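You operate a simulated robot arm through the tools that you are given. There is no shell and no other tool. Be economical: measure what you need, move in short steps, check, and stop when the job is done.

Carry out the task below with a simulated robot arm. There is one attempt and no reset: what you move stays moved.

## Task
Drain the blue carboy into the white one with the racking hose.
Fine: orange coupler on its port, purple on the white port; the lever under the ledge open for one run, then shut; leave the couplers in their ports. Set down upright: coupler.

It is judged by the outcome, as a careful person would: the job done as asked, and still so three seconds after it is handed in. It fails if anything else is knocked over, pushed out of place, dropped, spilled or broken.

## Robot
A 7-joint arm with a two-finger parallel gripper, fixed in place. Base frame: the origin is at the foot of the arm, x ahead of it, y to its left, z up. Readings come in m, degrees, newtons and seconds.
With the tool pointing down near the work surface it reaches from about 0.48 to 0.92 m from the base axis. Its first joint turns from -115.0 to 115.0 degrees. Payload 3.91 kg.
The tool frame sits at the grasp point between the pads (the TCP): z along the fingers, y along the line on which they close. The tips reach 0.03 m beyond it. Largest opening 0.11 m; finger width 0.02, thickness 0.01; the body of the gripper, 0.048 by 0.112 m, starts 0.055 m behind the TCP.
Orientation is told as [roll, pitch, yaw] about the base's x, y, z axes, in that order, counted from this pose: with the fingers straight down and closing along the base's y, the tool's x points along the base's -x, its y along +y and its z along -z.

## Interface
- The arm moves only by the tool step_arm. Its argument "rows" is a list of rows, each a list of 3 entries, a list of its own where there are three numbers: the shift along the tool's x, y, z in m, then the turn, a rotation vector about the tool's x, y, z in degrees, then the gripper command, from -1 (shut) to 1 (fully open), values between in proportion. In form: [[[dx, dy, dz], [wx, wy, wz], claw], ...]. A call has 1 to 8 rows; each row is the pose to reach, as a shift and turn from the pose commanded when the call began, along the tool's axes at that moment. Rows are played at 5 a second. More than 0.05 m and 8.6 degrees between two rows, or a gripper value outside its range, and nothing of the call is played. A pose out of reach is approached as far as the arm can. The call stops where the force on the tool passes 90 N (or 10 N more than at its start, if that is more) or the arm is blocked; 0.2 s more then pass. Each finger travels about 0.153 m/s and halts on what it meets, pressing with about 28 N; the grip force reading is that of the motor and also rises with nothing between the fingers. The clock runs only during rows and for 0.2 s after the last one: add rows that repeat a pose to give the fingers time. The reply holds the time, the measured pose of the TCP, the force on the tool along the base axes, the opening and the grip force, in the units named above and with some noise, with the torque about the TCP (base axes, N m) and any sound that the robot's microphone picked up.
- Cameras (640 x 400 px; columns grow to the right, rows downward): "scene" is fixed at [0.0506, 0.651, 1.4728]; the picture's right is [-0.74, -0.68, 0.00], its down [-0.32, 0.35, -0.88] and it looks along [0.60, -0.65, -0.47] (base axes); focal length 349 px, centre (320, 200). "wrist" rides on the gripper at [0.072, 0.017, -0.103] in the tool frame; the picture's right is [-0.23, 0.97, 0.00], its down [-0.76, -0.18, -0.62] and it looks along [-0.61, -0.14, 0.78] (tool axes); focal length 222 px, centre (320, 200). There is no depth. A picture from a camera that has moved, and an enlarged one, comes with that camera's place and axes in the base frame and with its lens.
- grab_frame(camera): a new picture of that camera. It takes no simulated time.
- raise_lower(by): slides the trunk up (or, below 0, down) by that many m; the arm rides with it, the base frame stays. It gives what a move gives, with no picture.
- inspect(camera, box): a new picture of the part [left, top, right, bottom] of that camera's present view, enlarged. It takes no simulated time.
- sign_off(): hands the job in; it is judged then, once.

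Work in short steps. Places have to be worked out from the pictures, the camera data and where the tool is seen: move nearer, look again, correct. Check each grasp and each placing, and mend what went wrong. You have 120 turns and 84 pictures in all, those below and enlarged ones among them. Open the gripper and draw the arm clear of the work before you hand the job in, unless the task says otherwise; then end with one line.

The tools are called after "Emit:" as a command line: name --argument value ..., lists and objects as JSON in quotes. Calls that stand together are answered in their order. step_arm: Moves the arm, as the interface text tells. Its arguments: {"type":"object","properties":{"rows":{"type":"array"}},"required":["rows"]} The other tools are called the same way: raise_lower (by) slides the trunk up or down; grab_frame (camera) takes a picture; inspect (camera, box) takes an enlarged picture of a part of a camera's view; sign_off () hands the job in.

At the start:

```text
t: 0.0
eef_pos: [0.4809, 0.0162, 1.2016]
orientation: [0.0, -0.1, 0.0]
force: [0.2, -0.1, 0.2]
torque: [0.01, 0.0, -0.01]
grip_width: 0.1099
grasp_force: 0.1
trunk travel left (down, up): [-0.825, 0.165]
```

scene: 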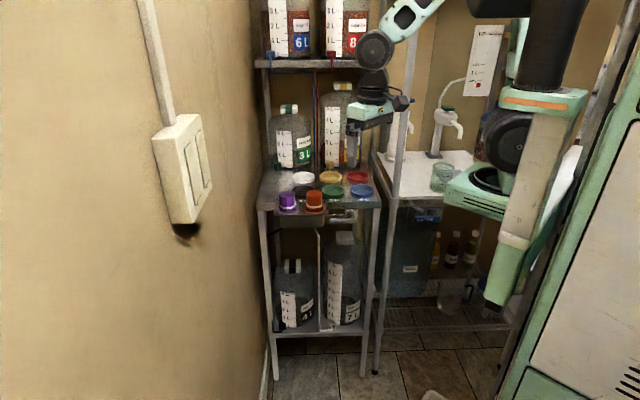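
wrist: 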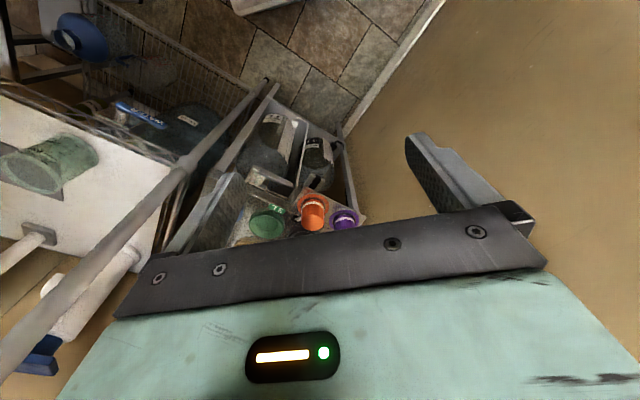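

The scene shows a rack with carboys on several shelves, a ledge with port caps and the two couplers (purple, orange). I'll enlarge those parts.

Emit:
inspect --camera "scene" --box '[250, 150, 394, 240]'

Emit:
inspect --camera "scene" --box '[240, 0, 400, 100]'

Emit:
inspect --camera "scene" --box '[250, 80, 394, 170]'

Emit:
inspect --camera "scene" --box '[240, 215, 400, 345]'

```text
4.44 times, centred on (322, 195) of scene
camera zoom: at [0.0506, 0.651, 1.4728], right [-0.74, -0.68, 0.0], down [-0.32, 0.35, -0.88], along [0.6, -0.65, -0.47], focal length 1549 px, centre (311, 222)
```

zoom: 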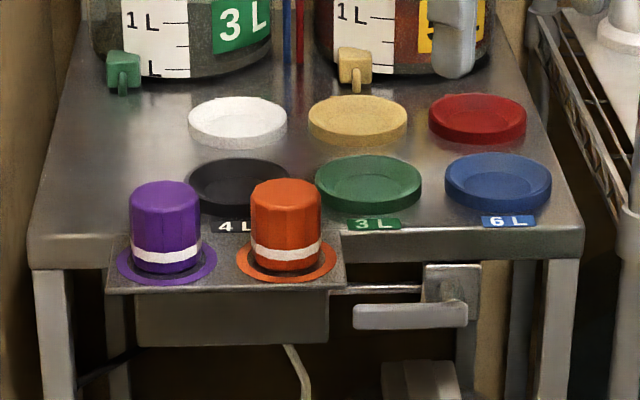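

```text
4.00 times, centred on (320, 50) of scene
camera zoom: at [0.0506, 0.651, 1.4728], right [-0.74, -0.68, 0.0], down [-0.32, 0.35, -0.88], along [0.6, -0.65, -0.47], focal length 1394 px, centre (320, 800)
```

zoom: 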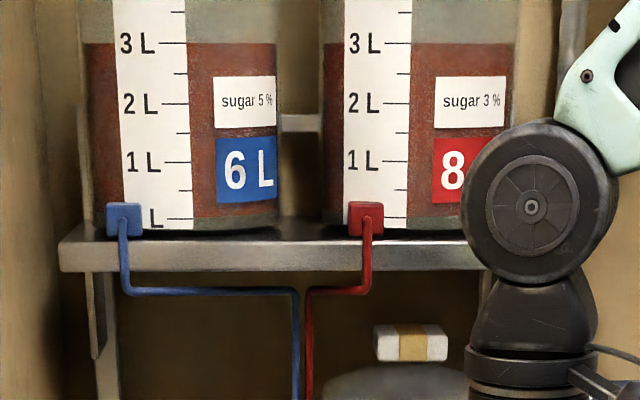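

```text
4.44 times, centred on (322, 125) of scene
camera zoom: at [0.0506, 0.651, 1.4728], right [-0.74, -0.68, 0.0], down [-0.32, 0.35, -0.88], along [0.6, -0.65, -0.47], focal length 1549 px, centre (311, 533)
```

zoom: 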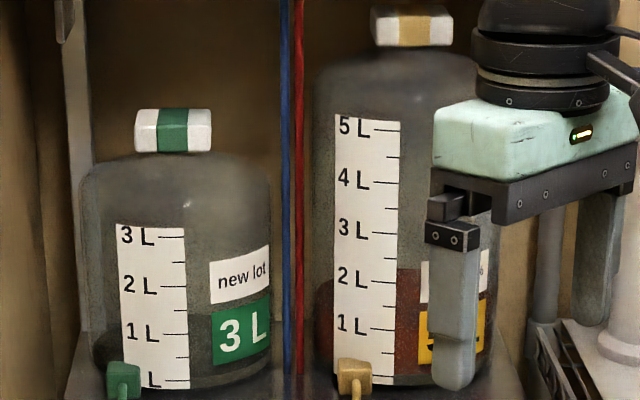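

```text
3.08 times, centred on (320, 280) of scene
camera zoom: at [0.0506, 0.651, 1.4728], right [-0.74, -0.68, 0.0], down [-0.32, 0.35, -0.88], along [0.6, -0.65, -0.47], focal length 1073 px, centre (320, -46)
```

zoom: 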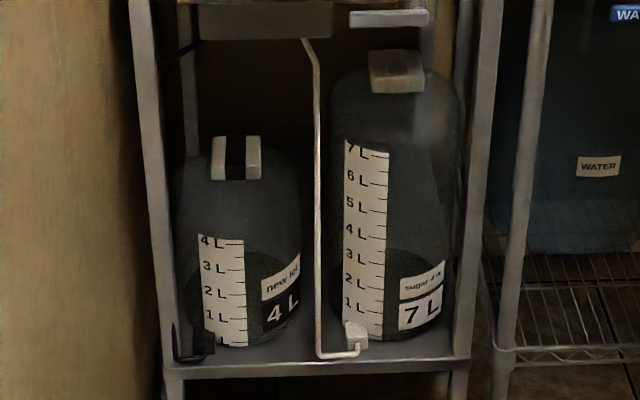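

The rack is turned about 42° from the base axes and the ports are on the ledge at about z 0.91. The couplers are roughly at (0.73,-0.06) and (0.80,0.0). I'll yaw the tool -48° so the wrist camera looks into the rack.

Emit:
step_arm --rows '[[[0, 0, 0], [0, 0, 8], 0.3], [[0, 0, 0], [0, 0, 16], 0.3], [[0, 0, 0], [0, 0, 24], 0.3], [[0, 0, 0], [0, 0, 32], 0.3], [[0, 0, 0], [0, 0, 40], 0.3], [[0, 0, 0], [0, 0, 48], 0.3]]'

Emit:
grab_frame --camera "wrist"

```text
t: 1.4
eef_pos: [0.4819, 0.0183, 1.2005]
orientation: [0.1, 0.0, -48.3]
force: [0.0, 0.1, -0.1]
torque: [-0.01, -0.02, -0.05]
grip_width: 0.0715
grasp_force: 0.1
trunk travel left (down, up): [-0.825, 0.165]
```

```text
77 pictures are left
camera wrist: at [0.445, 0.0833, 1.304], right [0.88, 0.48, 0.0], down [0.38, -0.69, 0.62], along [0.3, -0.55, -0.78], focal length 222 px, centre (320, 200)
```

wrist: 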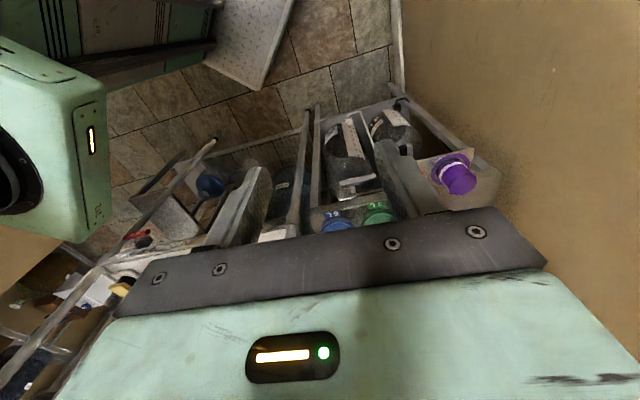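

Only the upper half of the wrist view is free, so I'll move the tool nearer the ledge, still in front of it, and look again.

Emit:
step_arm --rows '[[[-0.049, 0.01, 0], [0, 0, 0], 0.3], [[-0.098, 0.02, 0], [0, 0, 0], 0.3], [[-0.147, 0.03, 0], [0, 0, 0], 0.3], [[-0.196, 0.038, 0], [0, 0, 0], 0.3]]'

Emit:
grab_frame --camera "wrist"

Emit:
grab_frame --camera "scene"

```text
t: 2.4
eef_pos: [0.643, -0.1051, 1.2009]
orientation: [0.1, -0.1, -48.0]
force: [-0.5, 0.2, 0.4]
torque: [-0.05, -0.03, -0.01]
grip_width: 0.0716
grasp_force: 0.0
trunk travel left (down, up): [-0.825, 0.165]
```

```text
76 pictures are left
camera wrist: at [0.606, -0.0399, 1.304], right [0.88, 0.48, 0.0], down [0.38, -0.68, 0.62], along [0.3, -0.55, -0.78], focal length 222 px, centre (320, 200)
```

wrist: 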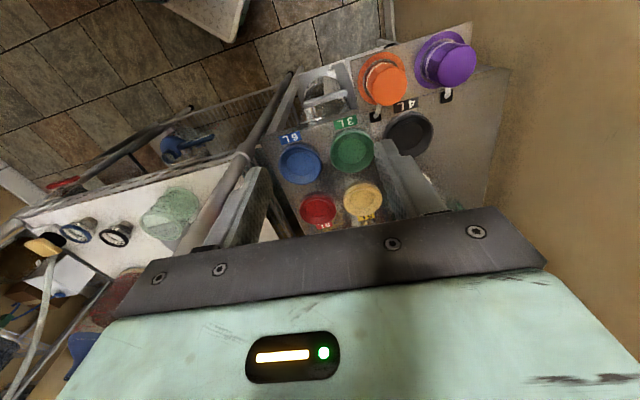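

```text
75 pictures are left
```

scene: 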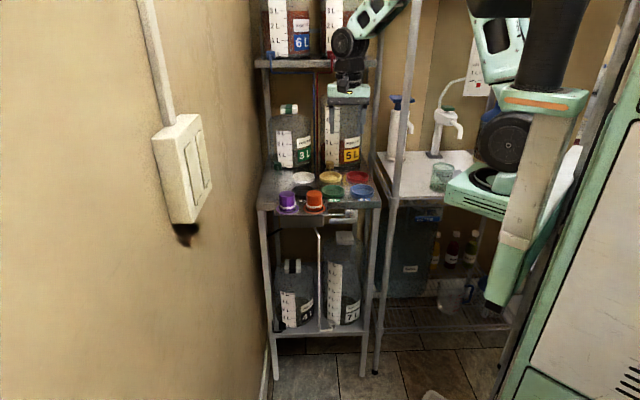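

Emit:
inspect --camera "wrist" --box '[250, 20, 510, 240]'

```text
1.82 times, centred on (380, 130) of wrist
camera zoom: at [0.606, -0.0399, 1.304], right [0.88, 0.48, 0.0], down [0.38, -0.68, 0.62], along [0.3, -0.55, -0.78], focal length 404 px, centre (211, 327)
```

zoom: 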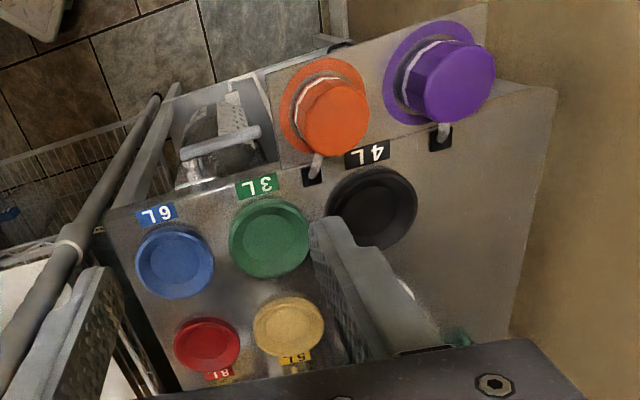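

Ports are dished discs and the couplers sit on a front bracket. I'll lower 0.12 m and take a second view so I can triangulate precisely.

Emit:
step_arm --rows '[[[0.0, 0, 0.04], [0, 0, 0], 0.3], [[0.0, 0, 0.08], [0, 0, 0], 0.3], [[0.0, 0, 0.12], [0, 0, 0], 0.3], [[0.0, 0, 0.12], [0, 0, 0], 0.3]]'

Emit:
grab_frame --camera "wrist"

```text
t: 3.4
eef_pos: [0.6389, -0.1037, 1.0818]
orientation: [0.1, 0.0, -48.0]
force: [0.5, 0.0, 0.3]
torque: [0.01, -0.02, -0.02]
grip_width: 0.0715
grasp_force: 0.1
trunk travel left (down, up): [-0.825, 0.165]
```

```text
73 pictures are left
camera wrist: at [0.6028, -0.0388, 1.1846], right [0.88, 0.48, 0.0], down [0.38, -0.68, 0.62], along [0.3, -0.55, -0.78], focal length 222 px, centre (320, 200)
```

wrist: 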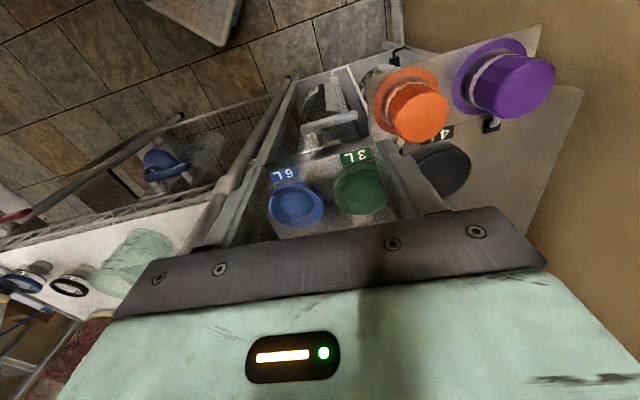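

By triangulation, the orange coupler top is about (0.723,-0.053,0.96), purple (0.790,0.008,0.96), and blue port (0.677,-0.250,0.915). White is probably near (0.915,-0.195). I'll move above orange and look.

Emit:
step_arm --rows '[[[-0.009, 0.048, 0], [0, 0, 0], 0.5], [[-0.018, 0.0965, 0], [0, 0, 0], 0.5], [[-0.018, 0.0965, 0.04], [0, 0, 0], 0.5], [[-0.018, 0.0965, 0.06], [0, 0, 0], 0.5], [[-0.018, 0.0965, 0.06], [0, 0, 0], 0.5]]'

Emit:
grab_frame --camera "wrist"

Emit:
inspect --camera "scene" --box '[250, 130, 394, 220]'

```text
t: 4.6
eef_pos: [0.7242, -0.0538, 1.0218]
orientation: [0.0, 0.0, -47.9]
force: [-0.5, 1.2, -0.2]
torque: [0.01, -0.02, -0.03]
grip_width: 0.0826
grasp_force: 0.1
trunk travel left (down, up): [-0.825, 0.165]
```

```text
72 pictures are left
camera wrist: at [0.6887, 0.0121, 1.1238], right [0.88, 0.48, 0.0], down [0.38, -0.68, 0.62], along [0.3, -0.55, -0.78], focal length 222 px, centre (320, 200)
```

wrist: 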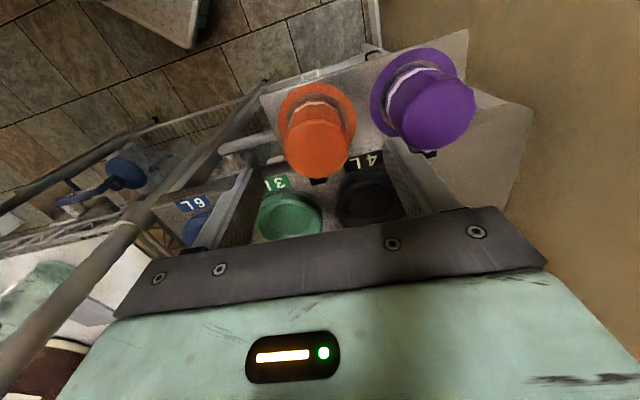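

```text
4.44 times, centred on (322, 175) of scene
camera zoom: at [0.0506, 0.651, 1.4728], right [-0.74, -0.68, 0.0], down [-0.32, 0.35, -0.88], along [0.6, -0.65, -0.47], focal length 1549 px, centre (311, 311)
```

zoom: 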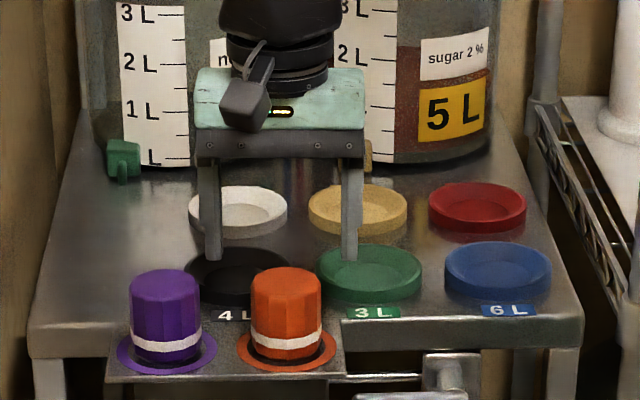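

The wrist ray puts the orange top at about (0.727,-0.062), so I need 9 mm more depth into the rack. I'll correct and descend to TCP z≈0.945, with the fingers around it.

Emit:
step_arm --rows '[[[-0.009, -0.003, 0], [0, 0, 0], 0.5], [[-0.009, -0.003, 0.03], [0, 0, 0], 0.5], [[-0.009, -0.003, 0.055], [0, 0, 0], 0.5], [[-0.009, -0.003, 0.075], [0, 0, 0], 0.5], [[-0.009, -0.003, 0.075], [0, 0, 0], 0.5]]'

Emit:
grab_frame --camera "wrist"

Emit:
inspect --camera "scene" --box '[250, 130, 394, 220]'

```text
t: 5.8
eef_pos: [0.7286, -0.0612, 0.9491]
orientation: [0.1, -0.2, -47.9]
force: [-4.0, 1.4, 41.7]
torque: [-1.03, 1.53, 0.07]
grip_width: 0.0836
grasp_force: 1.5
trunk travel left (down, up): [-0.825, 0.165]
```

```text
70 pictures are left
camera wrist: at [0.6923, 0.0051, 1.0525], right [0.88, 0.48, 0.0], down [0.38, -0.68, 0.62], along [0.3, -0.55, -0.78], focal length 222 px, centre (320, 200)
```

wrist: 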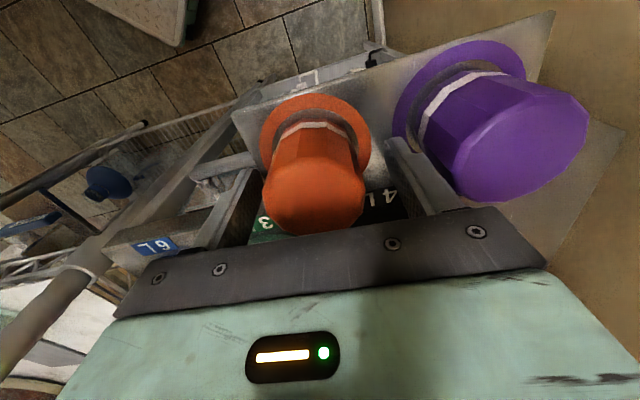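

```text
4.44 times, centred on (322, 175) of scene
camera zoom: at [0.0506, 0.651, 1.4728], right [-0.74, -0.68, 0.0], down [-0.32, 0.35, -0.88], along [0.6, -0.65, -0.47], focal length 1549 px, centre (311, 311)
```

zoom: 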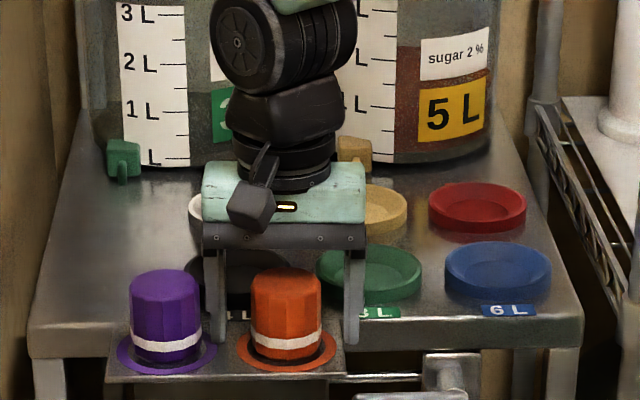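

The tips touched the bracket plate (force 42 N), so the plate is at about z 0.919 and the coupler top is nearer 0.978, with its centre at (0.722,-0.052). I'll lift 10 mm, shift 9 mm back out, and check.

Emit:
step_arm --rows '[[[0, 0, -0.012], [0, 0, 0], 0.5], [[0.005, 0.0, -0.012], [0, 0, 0], 0.5], [[0.009, 0, -0.012], [0, 0, 0], 0.5], [[0.009, 0, -0.012], [0, 0, 0], 0.5]]'

Emit:
grab_frame --camera "wrist"

```text
t: 6.8
eef_pos: [0.722, -0.0548, 0.9582]
orientation: [0.0, 0.0, -48.0]
force: [-0.2, -0.1, 0.0]
torque: [0.03, -0.03, 0.01]
grip_width: 0.0825
grasp_force: 0.0
trunk travel left (down, up): [-0.825, 0.165]
```

```text
68 pictures are left
camera wrist: at [0.6862, 0.0116, 1.0611], right [0.88, 0.48, 0.0], down [0.38, -0.68, 0.62], along [0.3, -0.55, -0.78], focal length 222 px, centre (320, 200)
```

wrist: 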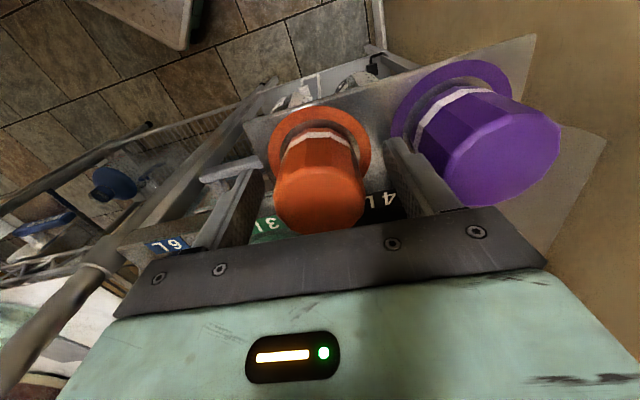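

Still about 6 mm too deep; I'll correct 5 mm and close on the coupler.

Emit:
step_arm --rows '[[[0.005, 0.0, 0], [0, 0, 0], 0.5], [[0.005, 0.0, 0], [0, 0, 0], 0.2], [[0.005, 0, 0], [0, 0, 0], -0.1], [[0.005, 0, 0], [0, 0, 0], -0.5], [[0.005, 0, 0], [0, 0, 0], -1], [[0.005, 0, 0], [0, 0, 0], -1]]'

Emit:
grab_frame --camera "wrist"

```text
t: 8.2
eef_pos: [0.7189, -0.0496, 0.9596]
orientation: [0.0, -0.1, -48.0]
force: [-0.7, -0.3, 1.2]
torque: [-0.04, 0.03, 0.01]
grip_width: 0.049
grasp_force: 28.1
trunk travel left (down, up): [-0.825, 0.165]
```

```text
67 pictures are left
camera wrist: at [0.6831, 0.0152, 1.061], right [0.88, 0.48, 0.0], down [0.38, -0.68, 0.62], along [0.3, -0.55, -0.78], focal length 222 px, centre (320, 200)
```

wrist: 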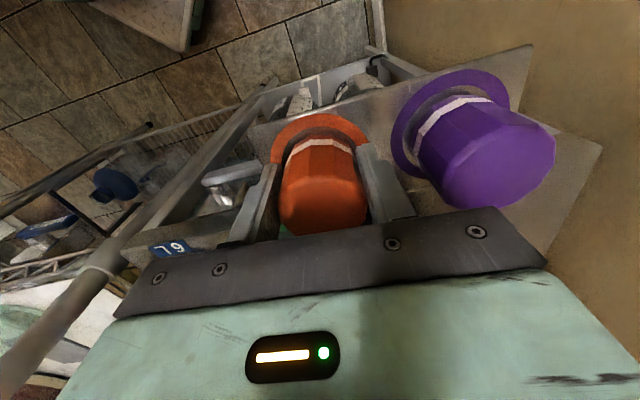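

Gripped at 49 mm with 28 N. I'll lift slowly by 70 mm and see whether it comes out and whether a hose follows.

Emit:
step_arm --rows '[[[0, 0.0, -0.01], [0, 0, 0], -1], [[0, 0.0, -0.025], [0, 0, 0], -1], [[0, 0, -0.04], [0, 0, 0], -1], [[0, 0, -0.06], [0, 0, 0], -1], [[0, 0, -0.08], [0, 0, 0], -1], [[0, 0, -0.08], [0, 0, 0], -1]]'

Emit:
grab_frame --camera "wrist"

Emit:
inspect --camera "scene" --box '[250, 130, 394, 220]'

```text
t: 9.6
eef_pos: [0.7174, -0.0495, 1.0385]
orientation: [0.0, 0.0, -47.9]
force: [0.2, 0.2, -1.7]
torque: [0.05, 0.0, 0.02]
grip_width: 0.049
grasp_force: 28.5
trunk travel left (down, up): [-0.825, 0.165]
```

```text
66 pictures are left
camera wrist: at [0.6816, 0.0162, 1.1412], right [0.88, 0.48, 0.0], down [0.38, -0.68, 0.62], along [0.3, -0.55, -0.78], focal length 222 px, centre (320, 200)
```

wrist: 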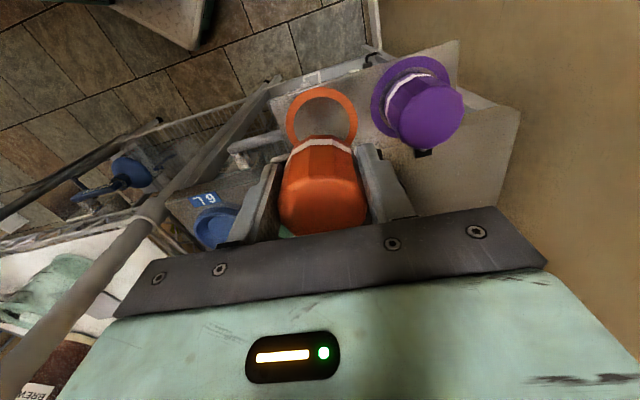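

```text
4.44 times, centred on (322, 175) of scene
camera zoom: at [0.0506, 0.651, 1.4728], right [-0.74, -0.68, 0.0], down [-0.32, 0.35, -0.88], along [0.6, -0.65, -0.47], focal length 1549 px, centre (311, 311)
```

zoom: 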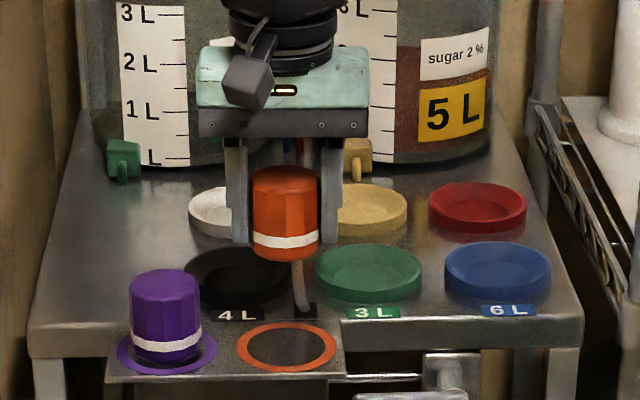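

The coupler is free with its hose trailing from the ledge. I'll carry it over to the blue port at (0.676,-0.245), staying at z 1.04.

Emit:
step_arm --rows '[[[-0.02, -0.03, 0], [0, 0, 0], -1], [[-0.045, -0.062, 0], [0, 0, 0], -1], [[-0.07, -0.096, 0], [0, 0, 0], -1], [[-0.095, -0.13, 0], [0, 0, 0], -1], [[-0.118, -0.161, 0], [0, 0, 0], -1], [[-0.118, -0.161, 0], [0, 0, 0], -1]]'

Emit:
grab_frame --camera "wrist"

Emit:
inspect --camera "scene" --box '[270, 130, 414, 220]'

```text
t: 11.0
eef_pos: [0.6761, -0.2456, 1.0379]
orientation: [0.0, 0.0, -48.0]
force: [-0.4, -0.2, -1.7]
torque: [0.0, -0.01, 0.01]
grip_width: 0.049
grasp_force: 28.1
trunk travel left (down, up): [-0.825, 0.165]
```

```text
64 pictures are left
camera wrist: at [0.6402, -0.1794, 1.1402], right [0.88, 0.48, 0.0], down [0.38, -0.68, 0.62], along [0.3, -0.55, -0.78], focal length 222 px, centre (320, 200)
```

wrist: 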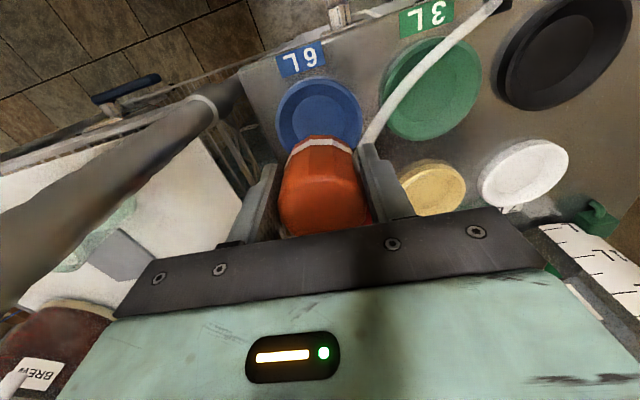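

```text
4.44 times, centred on (342, 175) of scene
camera zoom: at [0.0506, 0.651, 1.4728], right [-0.74, -0.68, 0.0], down [-0.32, 0.35, -0.88], along [0.6, -0.65, -0.47], focal length 1549 px, centre (222, 311)
```

zoom: 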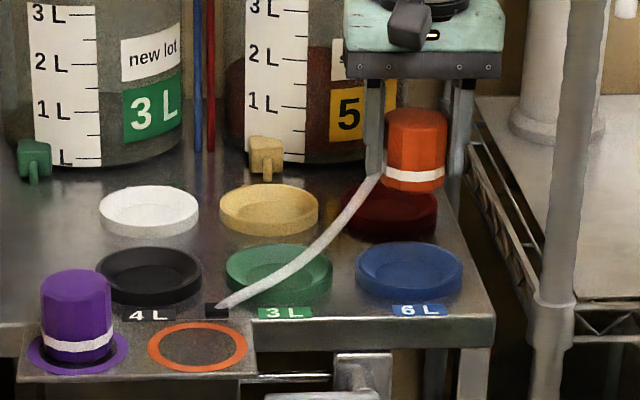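

Wrist and scene rays both put the coupler axis over the blue port to within about 3 mm. I'll descend 55 mm and check before seating.

Emit:
step_arm --rows '[[[0, 0, 0.02], [0, 0, 0], -1], [[0, 0, 0.04], [0, 0, 0], -1], [[0, 0, 0.055], [0, 0, 0], -1], [[0, 0, 0.055], [0, 0, 0], -1]]'

Emit:
inspect --camera "wrist" --box '[200, 50, 440, 200]'

Emit:
inspect --camera "scene" --box '[320, 150, 400, 200]'

```text
t: 12.0
eef_pos: [0.6774, -0.2454, 0.9831]
orientation: [-0.1, 0.0, -48.0]
force: [0.4, 0.2, -1.5]
torque: [-0.03, 0.01, 0.0]
grip_width: 0.0489
grasp_force: 28.2
trunk travel left (down, up): [-0.825, 0.165]
```

```text
2.67 times, centred on (320, 125) of wrist
camera zoom: at [0.6416, -0.18, 1.0853], right [0.88, 0.48, 0.0], down [0.38, -0.69, 0.62], along [0.3, -0.55, -0.78], focal length 592 px, centre (320, 400)
```

zoom: 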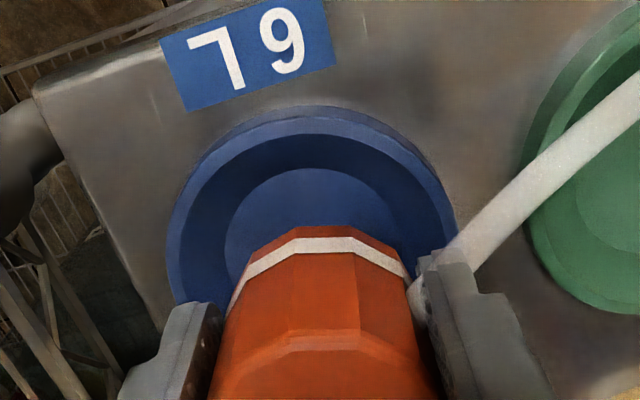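

```text
8.00 times, centred on (360, 175) of scene
camera zoom: at [0.0506, 0.651, 1.4728], right [-0.74, -0.68, 0.0], down [-0.32, 0.35, -0.88], along [0.6, -0.65, -0.47], focal length 2789 px, centre (0, 400)
```

zoom: 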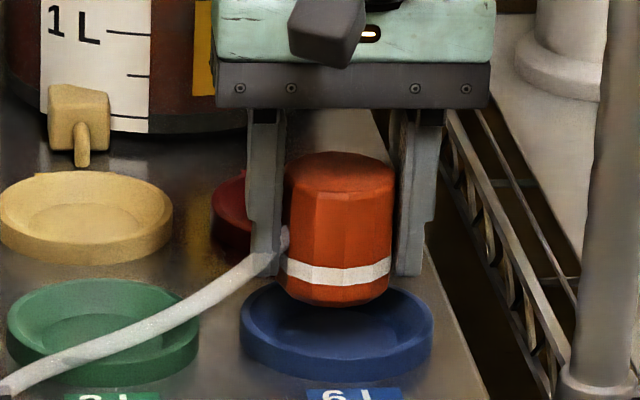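

Working from the near edges of both, coupler and port are aligned to a few mm. I'll lower slowly and watch the force.

Emit:
step_arm --rows '[[[0, 0, 0.006], [0, 0, 0], -1], [[0, 0, 0.012], [0, 0, 0], -1], [[0, 0, 0.017], [0, 0, 0], -1], [[0, 0, 0.017], [0, 0, 0], -1]]'

Emit:
inspect --camera "wrist" --box '[200, 50, 440, 200]'

Emit:
inspect --camera "scene" --box '[320, 150, 400, 200]'

```text
t: 13.0
eef_pos: [0.6774, -0.2451, 0.9665]
orientation: [0.0, 0.0, -48.1]
force: [-0.2, -0.4, -1.5]
torque: [0.01, 0.02, -0.02]
grip_width: 0.0489
grasp_force: 27.6
trunk travel left (down, up): [-0.825, 0.165]
```

```text
2.67 times, centred on (320, 125) of wrist
camera zoom: at [0.6417, -0.1799, 1.069], right [0.88, 0.48, 0.0], down [0.38, -0.68, 0.62], along [0.3, -0.55, -0.78], focal length 592 px, centre (320, 400)
```

zoom: 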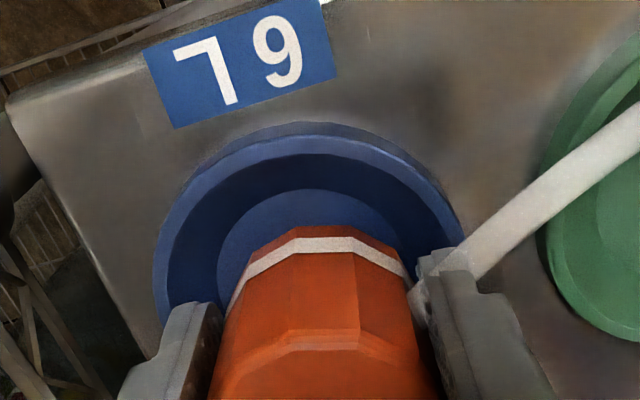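

```text
8.00 times, centred on (360, 175) of scene
camera zoom: at [0.0506, 0.651, 1.4728], right [-0.74, -0.68, 0.0], down [-0.32, 0.35, -0.88], along [0.6, -0.65, -0.47], focal length 2789 px, centre (0, 400)
```

zoom: 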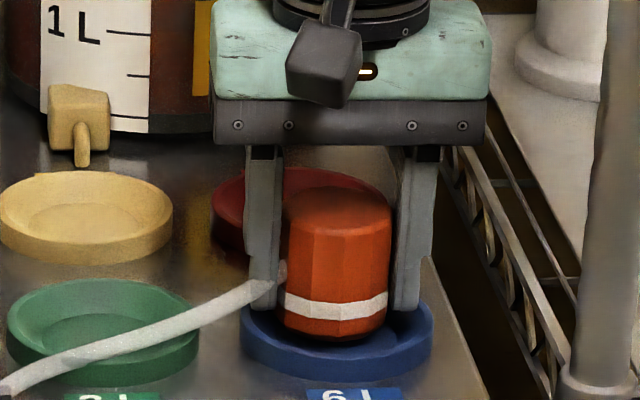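

Still no contact, and both views show the coupler centred over the inner recess. I'll lower further in small increments.

Emit:
step_arm --rows '[[[0, 0, 0.003], [0, 0, 0], -1], [[0, 0, 0.006], [0, 0, 0], -1], [[0, 0, 0.009], [0, 0, 0], -1], [[0, 0, 0.009], [0, 0, 0], -1]]'

```text
t: 14.0
eef_pos: [0.6777, -0.2458, 0.9615]
orientation: [0.1, -0.1, -47.9]
force: [-6.7, 0.2, 35.3]
torque: [1.12, -0.51, 0.17]
grip_width: 0.0488
grasp_force: 28.2
trunk travel left (down, up): [-0.825, 0.165]
```

Contact 35 N off to the +tool-y side; I'll look at what touches.

Emit:
inspect --camera "wrist" --box '[200, 50, 440, 200]'

Emit:
inspect --camera "scene" --box '[320, 150, 400, 200]'

```text
2.67 times, centred on (320, 125) of wrist
camera zoom: at [0.6408, -0.1798, 1.0637], right [0.88, 0.48, 0.0], down [0.37, -0.68, 0.63], along [0.3, -0.55, -0.78], focal length 592 px, centre (320, 400)
```

zoom: 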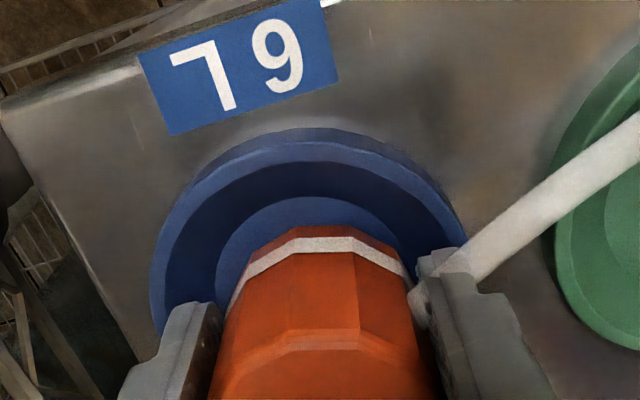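

```text
8.00 times, centred on (360, 175) of scene
camera zoom: at [0.0506, 0.651, 1.4728], right [-0.74, -0.68, 0.0], down [-0.32, 0.35, -0.88], along [0.6, -0.65, -0.47], focal length 2789 px, centre (0, 400)
```

zoom: 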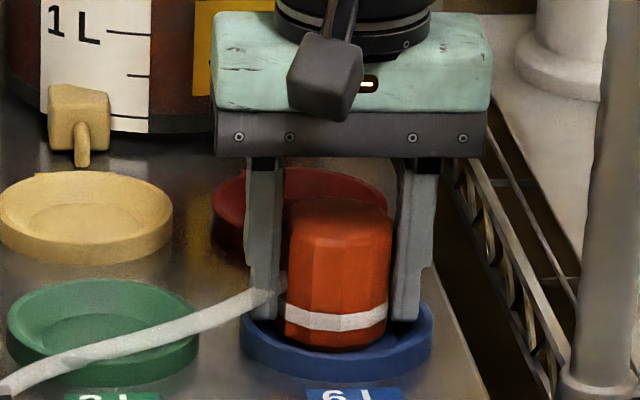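

The fingertip corners are on the port's rim, and the coupler bottom is only a couple of mm above the recess floor. I'll back off 5 mm to clear the rim, shift 3 mm outward to centre, and open gently.

Emit:
step_arm --rows '[[[0, 0, -0.005], [0, 0, 0], -1], [[0.003, 0, -0.005], [0, 0, 0], -1], [[0.003, 0, -0.004], [0, 0, 0], -1], [[0.003, 0, -0.004], [0, 0, 0], 0.0], [[0.003, 0, -0.005], [0, 0, 0], 0.2], [[0.003, 0, -0.006], [0, 0, 0], 0.4], [[0.003, 0, -0.006], [0, 0, 0], 0.4]]'

Emit:
inspect --camera "wrist" --box '[200, 50, 440, 200]'

Emit:
inspect --camera "scene" --box '[320, 150, 400, 200]'

```text
t: 15.6
eef_pos: [0.677, -0.2426, 0.9638]
orientation: [-0.1, 0.0, -47.9]
force: [-0.1, 1.1, 0.7]
torque: [0.01, -0.02, -0.02]
grip_width: 0.0771
grasp_force: 0.0
trunk travel left (down, up): [-0.825, 0.165]
```

```text
2.67 times, centred on (320, 125) of wrist
camera zoom: at [0.6403, -0.1776, 1.067], right [0.88, 0.48, 0.0], down [0.38, -0.68, 0.62], along [0.3, -0.55, -0.78], focal length 592 px, centre (320, 400)
```

zoom: 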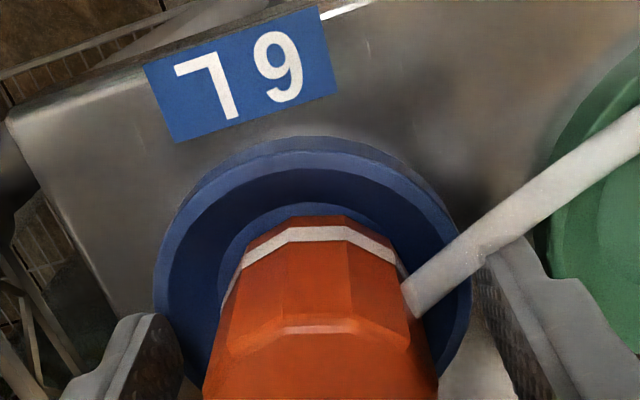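

```text
8.00 times, centred on (360, 175) of scene
camera zoom: at [0.0506, 0.651, 1.4728], right [-0.74, -0.68, 0.0], down [-0.32, 0.35, -0.88], along [0.6, -0.65, -0.47], focal length 2789 px, centre (0, 400)
```

zoom: 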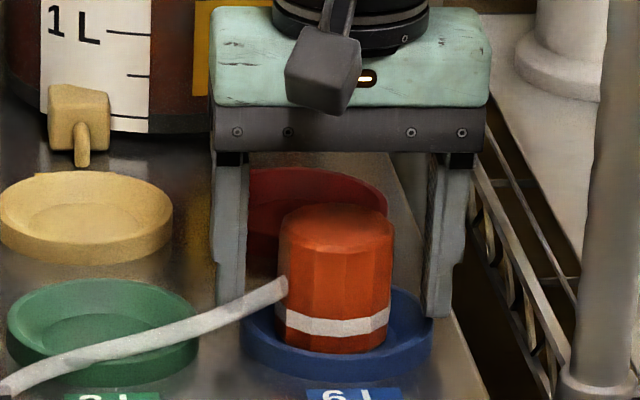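

The coupler stands upright in the blue port. I'll raise straight up and check from above.

Emit:
step_arm --rows '[[[0, 0, -0.03], [0, 0, 0], 0.5], [[0, 0, -0.07], [0, 0, 0], 0.5], [[0.02, 0, -0.1], [0, 0, 0], 0.5], [[0.02, 0, -0.1], [0, 0, 0], 0.5]]'

Emit:
grab_frame --camera "wrist"

Emit:
inspect --camera "scene" --box '[320, 150, 400, 200]'

```text
t: 16.6
eef_pos: [0.6638, -0.2278, 1.0646]
orientation: [0.0, 0.0, -48.0]
force: [0.2, -0.7, 1.1]
torque: [-0.01, -0.03, -0.03]
grip_width: 0.0826
grasp_force: 0.1
trunk travel left (down, up): [-0.825, 0.165]
```

```text
54 pictures are left
camera wrist: at [0.627, -0.1626, 1.1673], right [0.88, 0.48, 0.0], down [0.38, -0.69, 0.62], along [0.3, -0.55, -0.78], focal length 222 px, centre (320, 200)
```

wrist: 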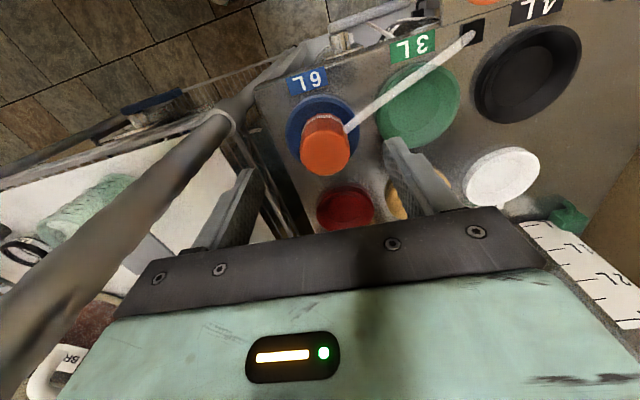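

```text
8.00 times, centred on (360, 175) of scene
camera zoom: at [0.0506, 0.651, 1.4728], right [-0.74, -0.68, 0.0], down [-0.32, 0.35, -0.88], along [0.6, -0.65, -0.47], focal length 2789 px, centre (0, 400)
```

zoom: 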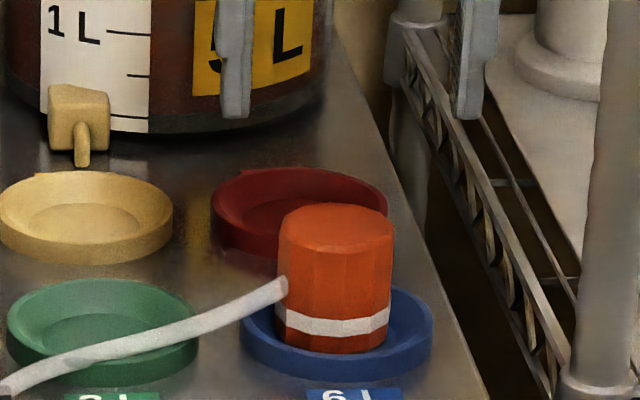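

I want to verify seating, so I'll enlarge the wrist view of the blue port and the white port.

Emit:
inspect --camera "wrist" --box '[260, 60, 420, 200]'

```text
2.86 times, centred on (340, 130) of wrist
camera zoom: at [0.627, -0.1626, 1.1673], right [0.88, 0.48, 0.0], down [0.38, -0.69, 0.62], along [0.3, -0.55, -0.78], focal length 635 px, centre (263, 400)
```

zoom: 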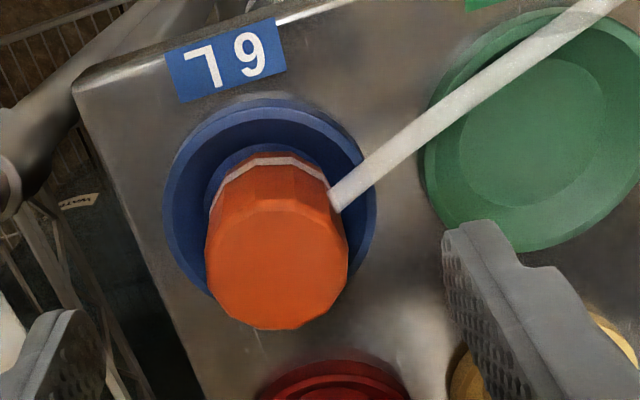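

The orange coupler sits in the recess. Next is purple, estimated at (0.788,0.002); I'll move above it.

Emit:
step_arm --rows '[[[0.014, 0.041, 0], [0, 0, 0], 0.5], [[0.029, 0.082, 0], [0, 0, 0], 0.5], [[0.044, 0.123, 0], [0, 0, 0], 0.5], [[0.058, 0.164, 0], [0, 0, 0], 0.5], [[0.073, 0.205, 0], [0, 0, 0], 0.5], [[0.088, 0.246, 0], [0, 0, 0], 0.5], [[0.088, 0.246, 0.03], [0, 0, 0], 0.5], [[0.088, 0.246, 0.03], [0, 0, 0], 0.5]]'

Emit:
inspect --camera "wrist" --box '[200, 50, 440, 200]'

Emit:
inspect --camera "scene" --box '[260, 170, 340, 220]'

```text
t: 18.4
eef_pos: [0.7894, 0.0001, 1.0326]
orientation: [0.0, 0.0, -48.0]
force: [-0.1, 0.2, -0.6]
torque: [0.03, 0.02, -0.03]
grip_width: 0.0826
grasp_force: 0.1
trunk travel left (down, up): [-0.825, 0.165]
```

```text
2.67 times, centred on (320, 125) of wrist
camera zoom: at [0.7527, 0.0656, 1.1343], right [0.88, 0.48, 0.0], down [0.38, -0.69, 0.62], along [0.3, -0.55, -0.78], focal length 592 px, centre (320, 400)
```

zoom: 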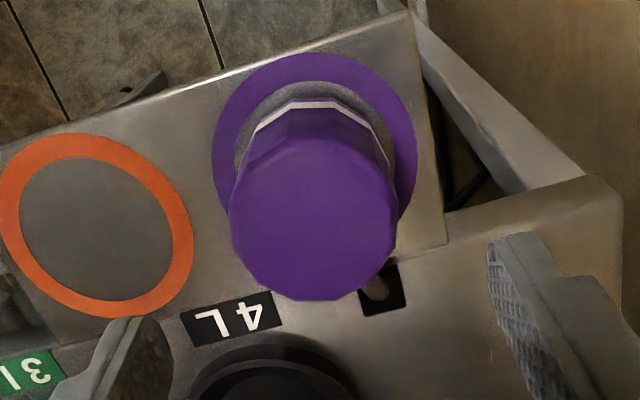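

```text
8.00 times, centred on (300, 195) of scene
camera zoom: at [0.0506, 0.651, 1.4728], right [-0.74, -0.68, 0.0], down [-0.32, 0.35, -0.88], along [0.6, -0.65, -0.47], focal length 2789 px, centre (480, 240)
```

zoom: 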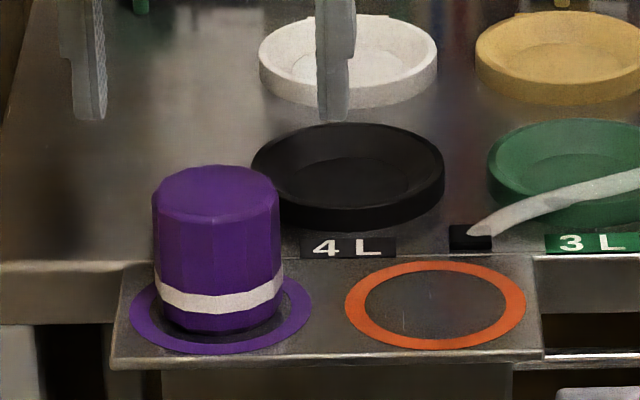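

Near and far edges put purple's axis 6 mm outward of the TCP, with lateral good. I'll correct, descend to z 0.966, and check before closing.

Emit:
step_arm --rows '[[[0.006, 0, 0], [0, 0, 0], 0.5], [[0.006, 0, 0.025], [0, 0, 0], 0.5], [[0.006, 0, 0.05], [0, 0, 0], 0.5], [[0.006, 0, 0.067], [0, 0, 0], 0.5], [[0.006, 0, 0.067], [0, 0, 0], 0.5]]'

Emit:
inspect --camera "wrist" --box '[200, 90, 440, 240]'

```text
t: 19.6
eef_pos: [0.7833, 0.0059, 0.9661]
orientation: [0.1, -0.1, -48.0]
force: [0.1, 0.2, -0.3]
torque: [-0.02, -0.02, -0.02]
grip_width: 0.0825
grasp_force: 0.1
trunk travel left (down, up): [-0.825, 0.165]
```

```text
2.67 times, centred on (320, 165) of wrist
camera zoom: at [0.7473, 0.0713, 1.0686], right [0.88, 0.48, 0.0], down [0.38, -0.69, 0.62], along [0.3, -0.55, -0.78], focal length 592 px, centre (320, 293)
```

zoom: 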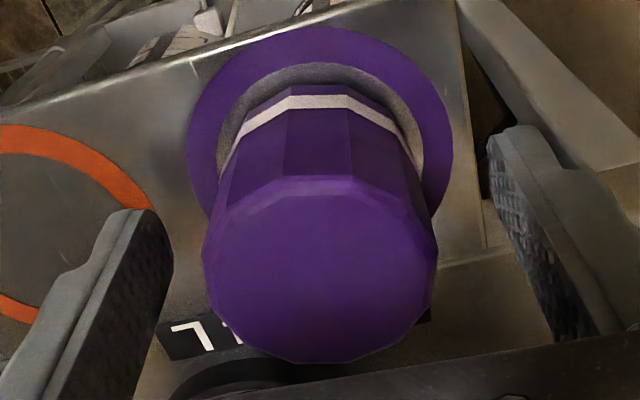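

The axis is within 2 mm of the TCP. Closing and lifting a little.

Emit:
step_arm --rows '[[[0, 0, 0], [0, 0, 0], 0.2], [[0, 0, 0], [0, 0, 0], -0.1], [[0, 0, 0], [0, 0, 0], -0.6], [[0, 0, 0], [0, 0, 0], -1], [[0, 0, 0], [0, 0, 0], -1], [[0, 0, -0.02], [0, 0, 0], -1], [[0, 0, -0.06], [0, 0, 0], -1], [[0, 0, -0.095], [0, 0, 0], -1]]'

Emit:
grab_frame --camera "wrist"

Emit:
inspect --camera "scene" --box '[250, 130, 394, 220]'

```text
t: 21.4
eef_pos: [0.7829, 0.0067, 1.0602]
orientation: [-0.1, 0.0, -48.0]
force: [-0.4, 0.1, -2.3]
torque: [0.03, 0.03, -0.03]
grip_width: 0.0491
grasp_force: 27.7
trunk travel left (down, up): [-0.825, 0.165]
```

```text
48 pictures are left
camera wrist: at [0.7475, 0.0715, 1.163], right [0.88, 0.48, 0.0], down [0.38, -0.68, 0.62], along [0.3, -0.55, -0.78], focal length 222 px, centre (320, 200)
```

wrist: 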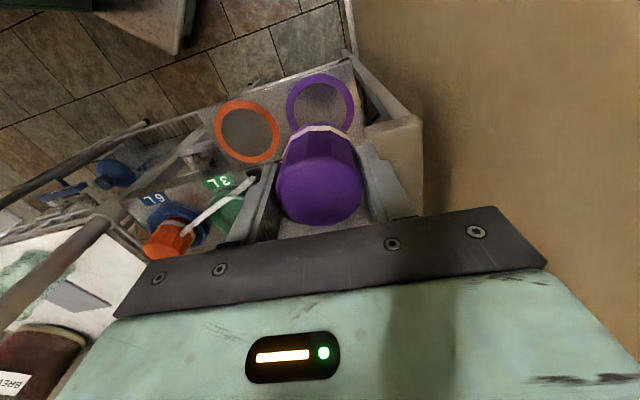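

```text
4.44 times, centred on (322, 175) of scene
camera zoom: at [0.0506, 0.651, 1.4728], right [-0.74, -0.68, 0.0], down [-0.32, 0.35, -0.88], along [0.6, -0.65, -0.47], focal length 1549 px, centre (311, 311)
```

zoom: 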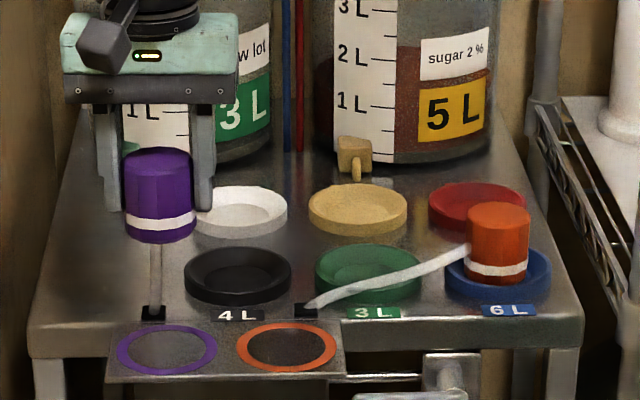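

Purple is free with its hose trailing. The white port is near (0.914,-0.188), at the edge of reach. I'll move most of the way at z 1.06 and look.

Emit:
step_arm --rows '[[[-0.037, -0.006, 0], [0, 0, 0], -1], [[-0.074, -0.012, 0], [0, 0, 0], -1], [[-0.111, -0.018, 0], [0, 0, 0], -1], [[-0.148, -0.024, 0], [0, 0, 0], -1], [[-0.185, -0.029, 0], [0, 0, 0], -1], [[-0.185, -0.029, 0], [0, 0, 0], -1]]'

Emit:
grab_frame --camera "wrist"

Emit:
grab_frame --camera "scene"

```text
t: 22.8
eef_pos: [0.8848, -0.153, 1.0607]
orientation: [0.0, 0.0, -48.0]
force: [0.5, -1.0, -0.8]
torque: [0.01, 0.02, 0.02]
grip_width: 0.0492
grasp_force: 27.9
trunk travel left (down, up): [-0.825, 0.165]
```

```text
46 pictures are left
camera wrist: at [0.8486, -0.0867, 1.1645], right [0.88, 0.48, 0.0], down [0.38, -0.68, 0.62], along [0.3, -0.55, -0.78], focal length 222 px, centre (320, 200)
```

wrist: 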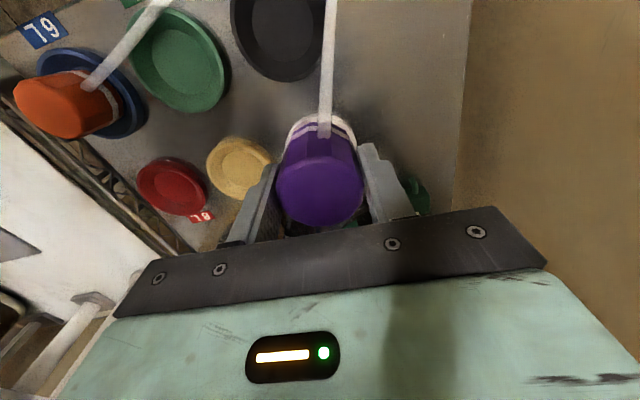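

```text
45 pictures are left
```

scene: 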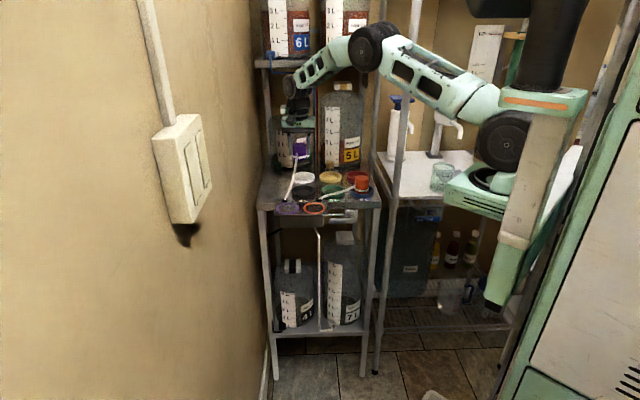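

Emit:
inspect --camera "wrist" --box '[200, 70, 440, 220]'

Emit:
inspect --camera "scene" --box '[264, 130, 344, 180]'

```text
2.67 times, centred on (320, 145) of wrist
camera zoom: at [0.8486, -0.0867, 1.1645], right [0.88, 0.48, 0.0], down [0.38, -0.68, 0.62], along [0.3, -0.55, -0.78], focal length 592 px, centre (320, 347)
```

zoom: 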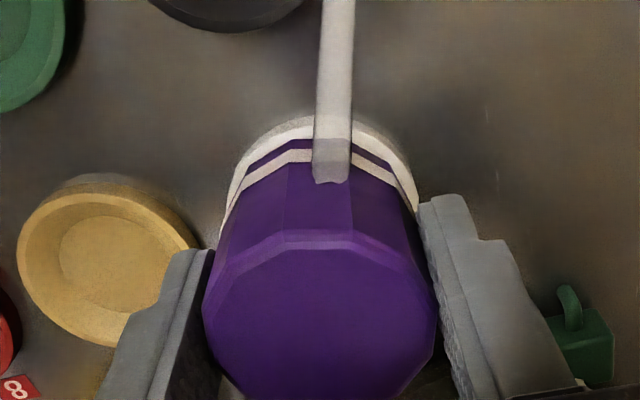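

```text
8.00 times, centred on (304, 155) of scene
camera zoom: at [0.0506, 0.651, 1.4728], right [-0.74, -0.68, 0.0], down [-0.32, 0.35, -0.88], along [0.6, -0.65, -0.47], focal length 2789 px, centre (448, 560)
```

zoom: 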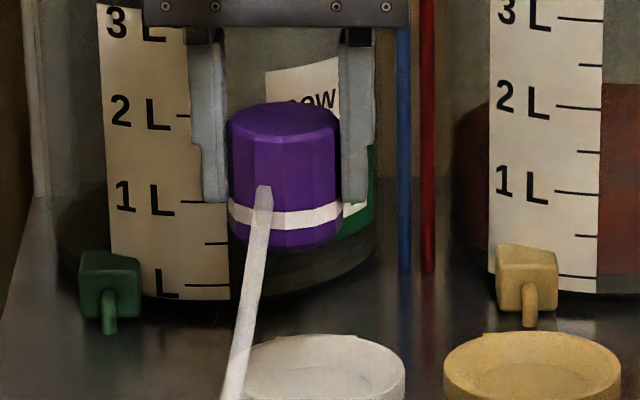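

White port centre computes to about (0.911,-0.193): 45 mm further in and 7.5 mm toward -tool-y. Moving there at height.

Emit:
step_arm --rows '[[[-0.022, -0.004, 0], [0, 0, 0], -1], [[-0.045, -0.0075, 0], [0, 0, 0], -1], [[-0.045, -0.0075, 0.03], [0, 0, 0], -1], [[-0.045, -0.0075, 0.05], [0, 0, 0], -1], [[-0.045, -0.0075, 0.05], [0, 0, 0], -1]]'

Emit:
inspect --camera "wrist" --box '[200, 70, 440, 220]'

Emit:
inspect --camera "scene" --box '[264, 140, 344, 190]'

```text
t: 24.0
eef_pos: [0.9096, -0.1896, 1.0106]
orientation: [0.1, 0.0, -48.1]
force: [0.1, 0.7, -1.0]
torque: [0.02, 0.01, 0.04]
grip_width: 0.049
grasp_force: 27.7
trunk travel left (down, up): [-0.825, 0.165]
```

```text
2.67 times, centred on (320, 145) of wrist
camera zoom: at [0.874, -0.1241, 1.1141], right [0.88, 0.48, 0.0], down [0.38, -0.68, 0.62], along [0.3, -0.55, -0.78], focal length 592 px, centre (320, 347)
```

zoom: 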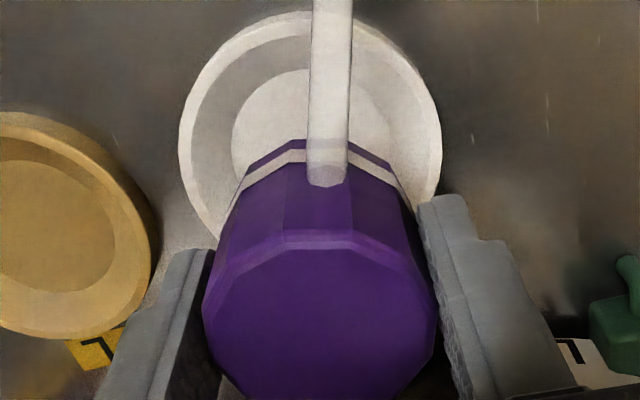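

```text
8.00 times, centred on (304, 165) of scene
camera zoom: at [0.0506, 0.651, 1.4728], right [-0.74, -0.68, 0.0], down [-0.32, 0.35, -0.88], along [0.6, -0.65, -0.47], focal length 2789 px, centre (448, 480)
```

zoom: 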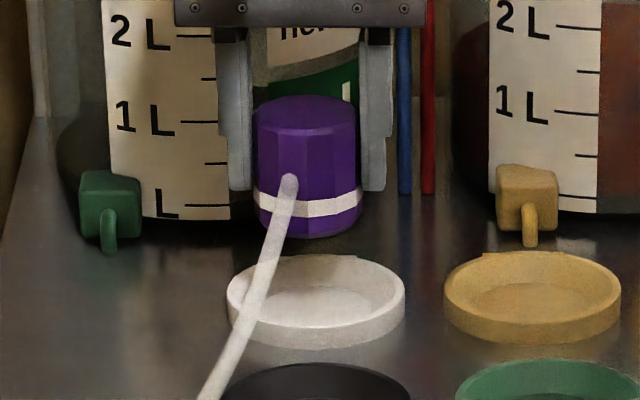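

Alignment is good in depth; lateral needs -2 mm. I'll correct and lower to just above the floor.

Emit:
step_arm --rows '[[[0, -0.002, 0.01], [0, 0, 0], -1], [[0, -0.002, 0.022], [0, 0, 0], -1], [[0, -0.002, 0.034], [0, 0, 0], -1], [[0, -0.002, 0.038], [0, 0, 0], -1], [[0, -0.002, 0.038], [0, 0, 0], -1]]'

Emit:
inspect --camera "wrist" --box '[200, 50, 440, 200]'

Emit:
inspect --camera "scene" --box '[264, 140, 344, 190]'

```text
t: 25.2
eef_pos: [0.908, -0.1896, 0.9731]
orientation: [0.1, -0.1, -47.9]
force: [0.0, 0.7, -1.7]
torque: [0.04, 0.0, 0.02]
grip_width: 0.0493
grasp_force: 27.9
trunk travel left (down, up): [-0.825, 0.165]
```

```text
2.67 times, centred on (320, 125) of wrist
camera zoom: at [0.872, -0.1249, 1.0763], right [0.88, 0.48, 0.0], down [0.38, -0.68, 0.62], along [0.3, -0.55, -0.78], focal length 592 px, centre (320, 400)
```

zoom: 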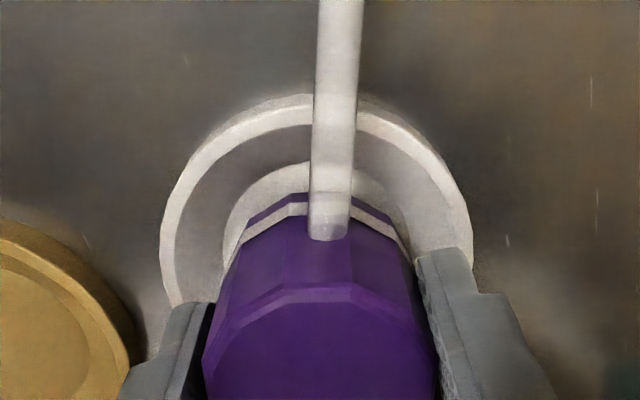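

```text
8.00 times, centred on (304, 165) of scene
camera zoom: at [0.0506, 0.651, 1.4728], right [-0.74, -0.68, 0.0], down [-0.32, 0.35, -0.88], along [0.6, -0.65, -0.47], focal length 2789 px, centre (448, 480)
```

zoom: 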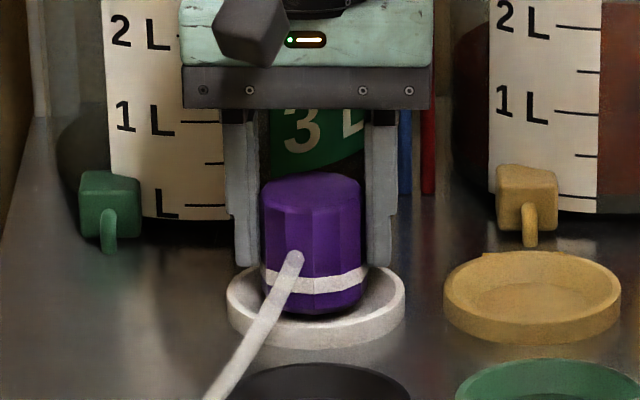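

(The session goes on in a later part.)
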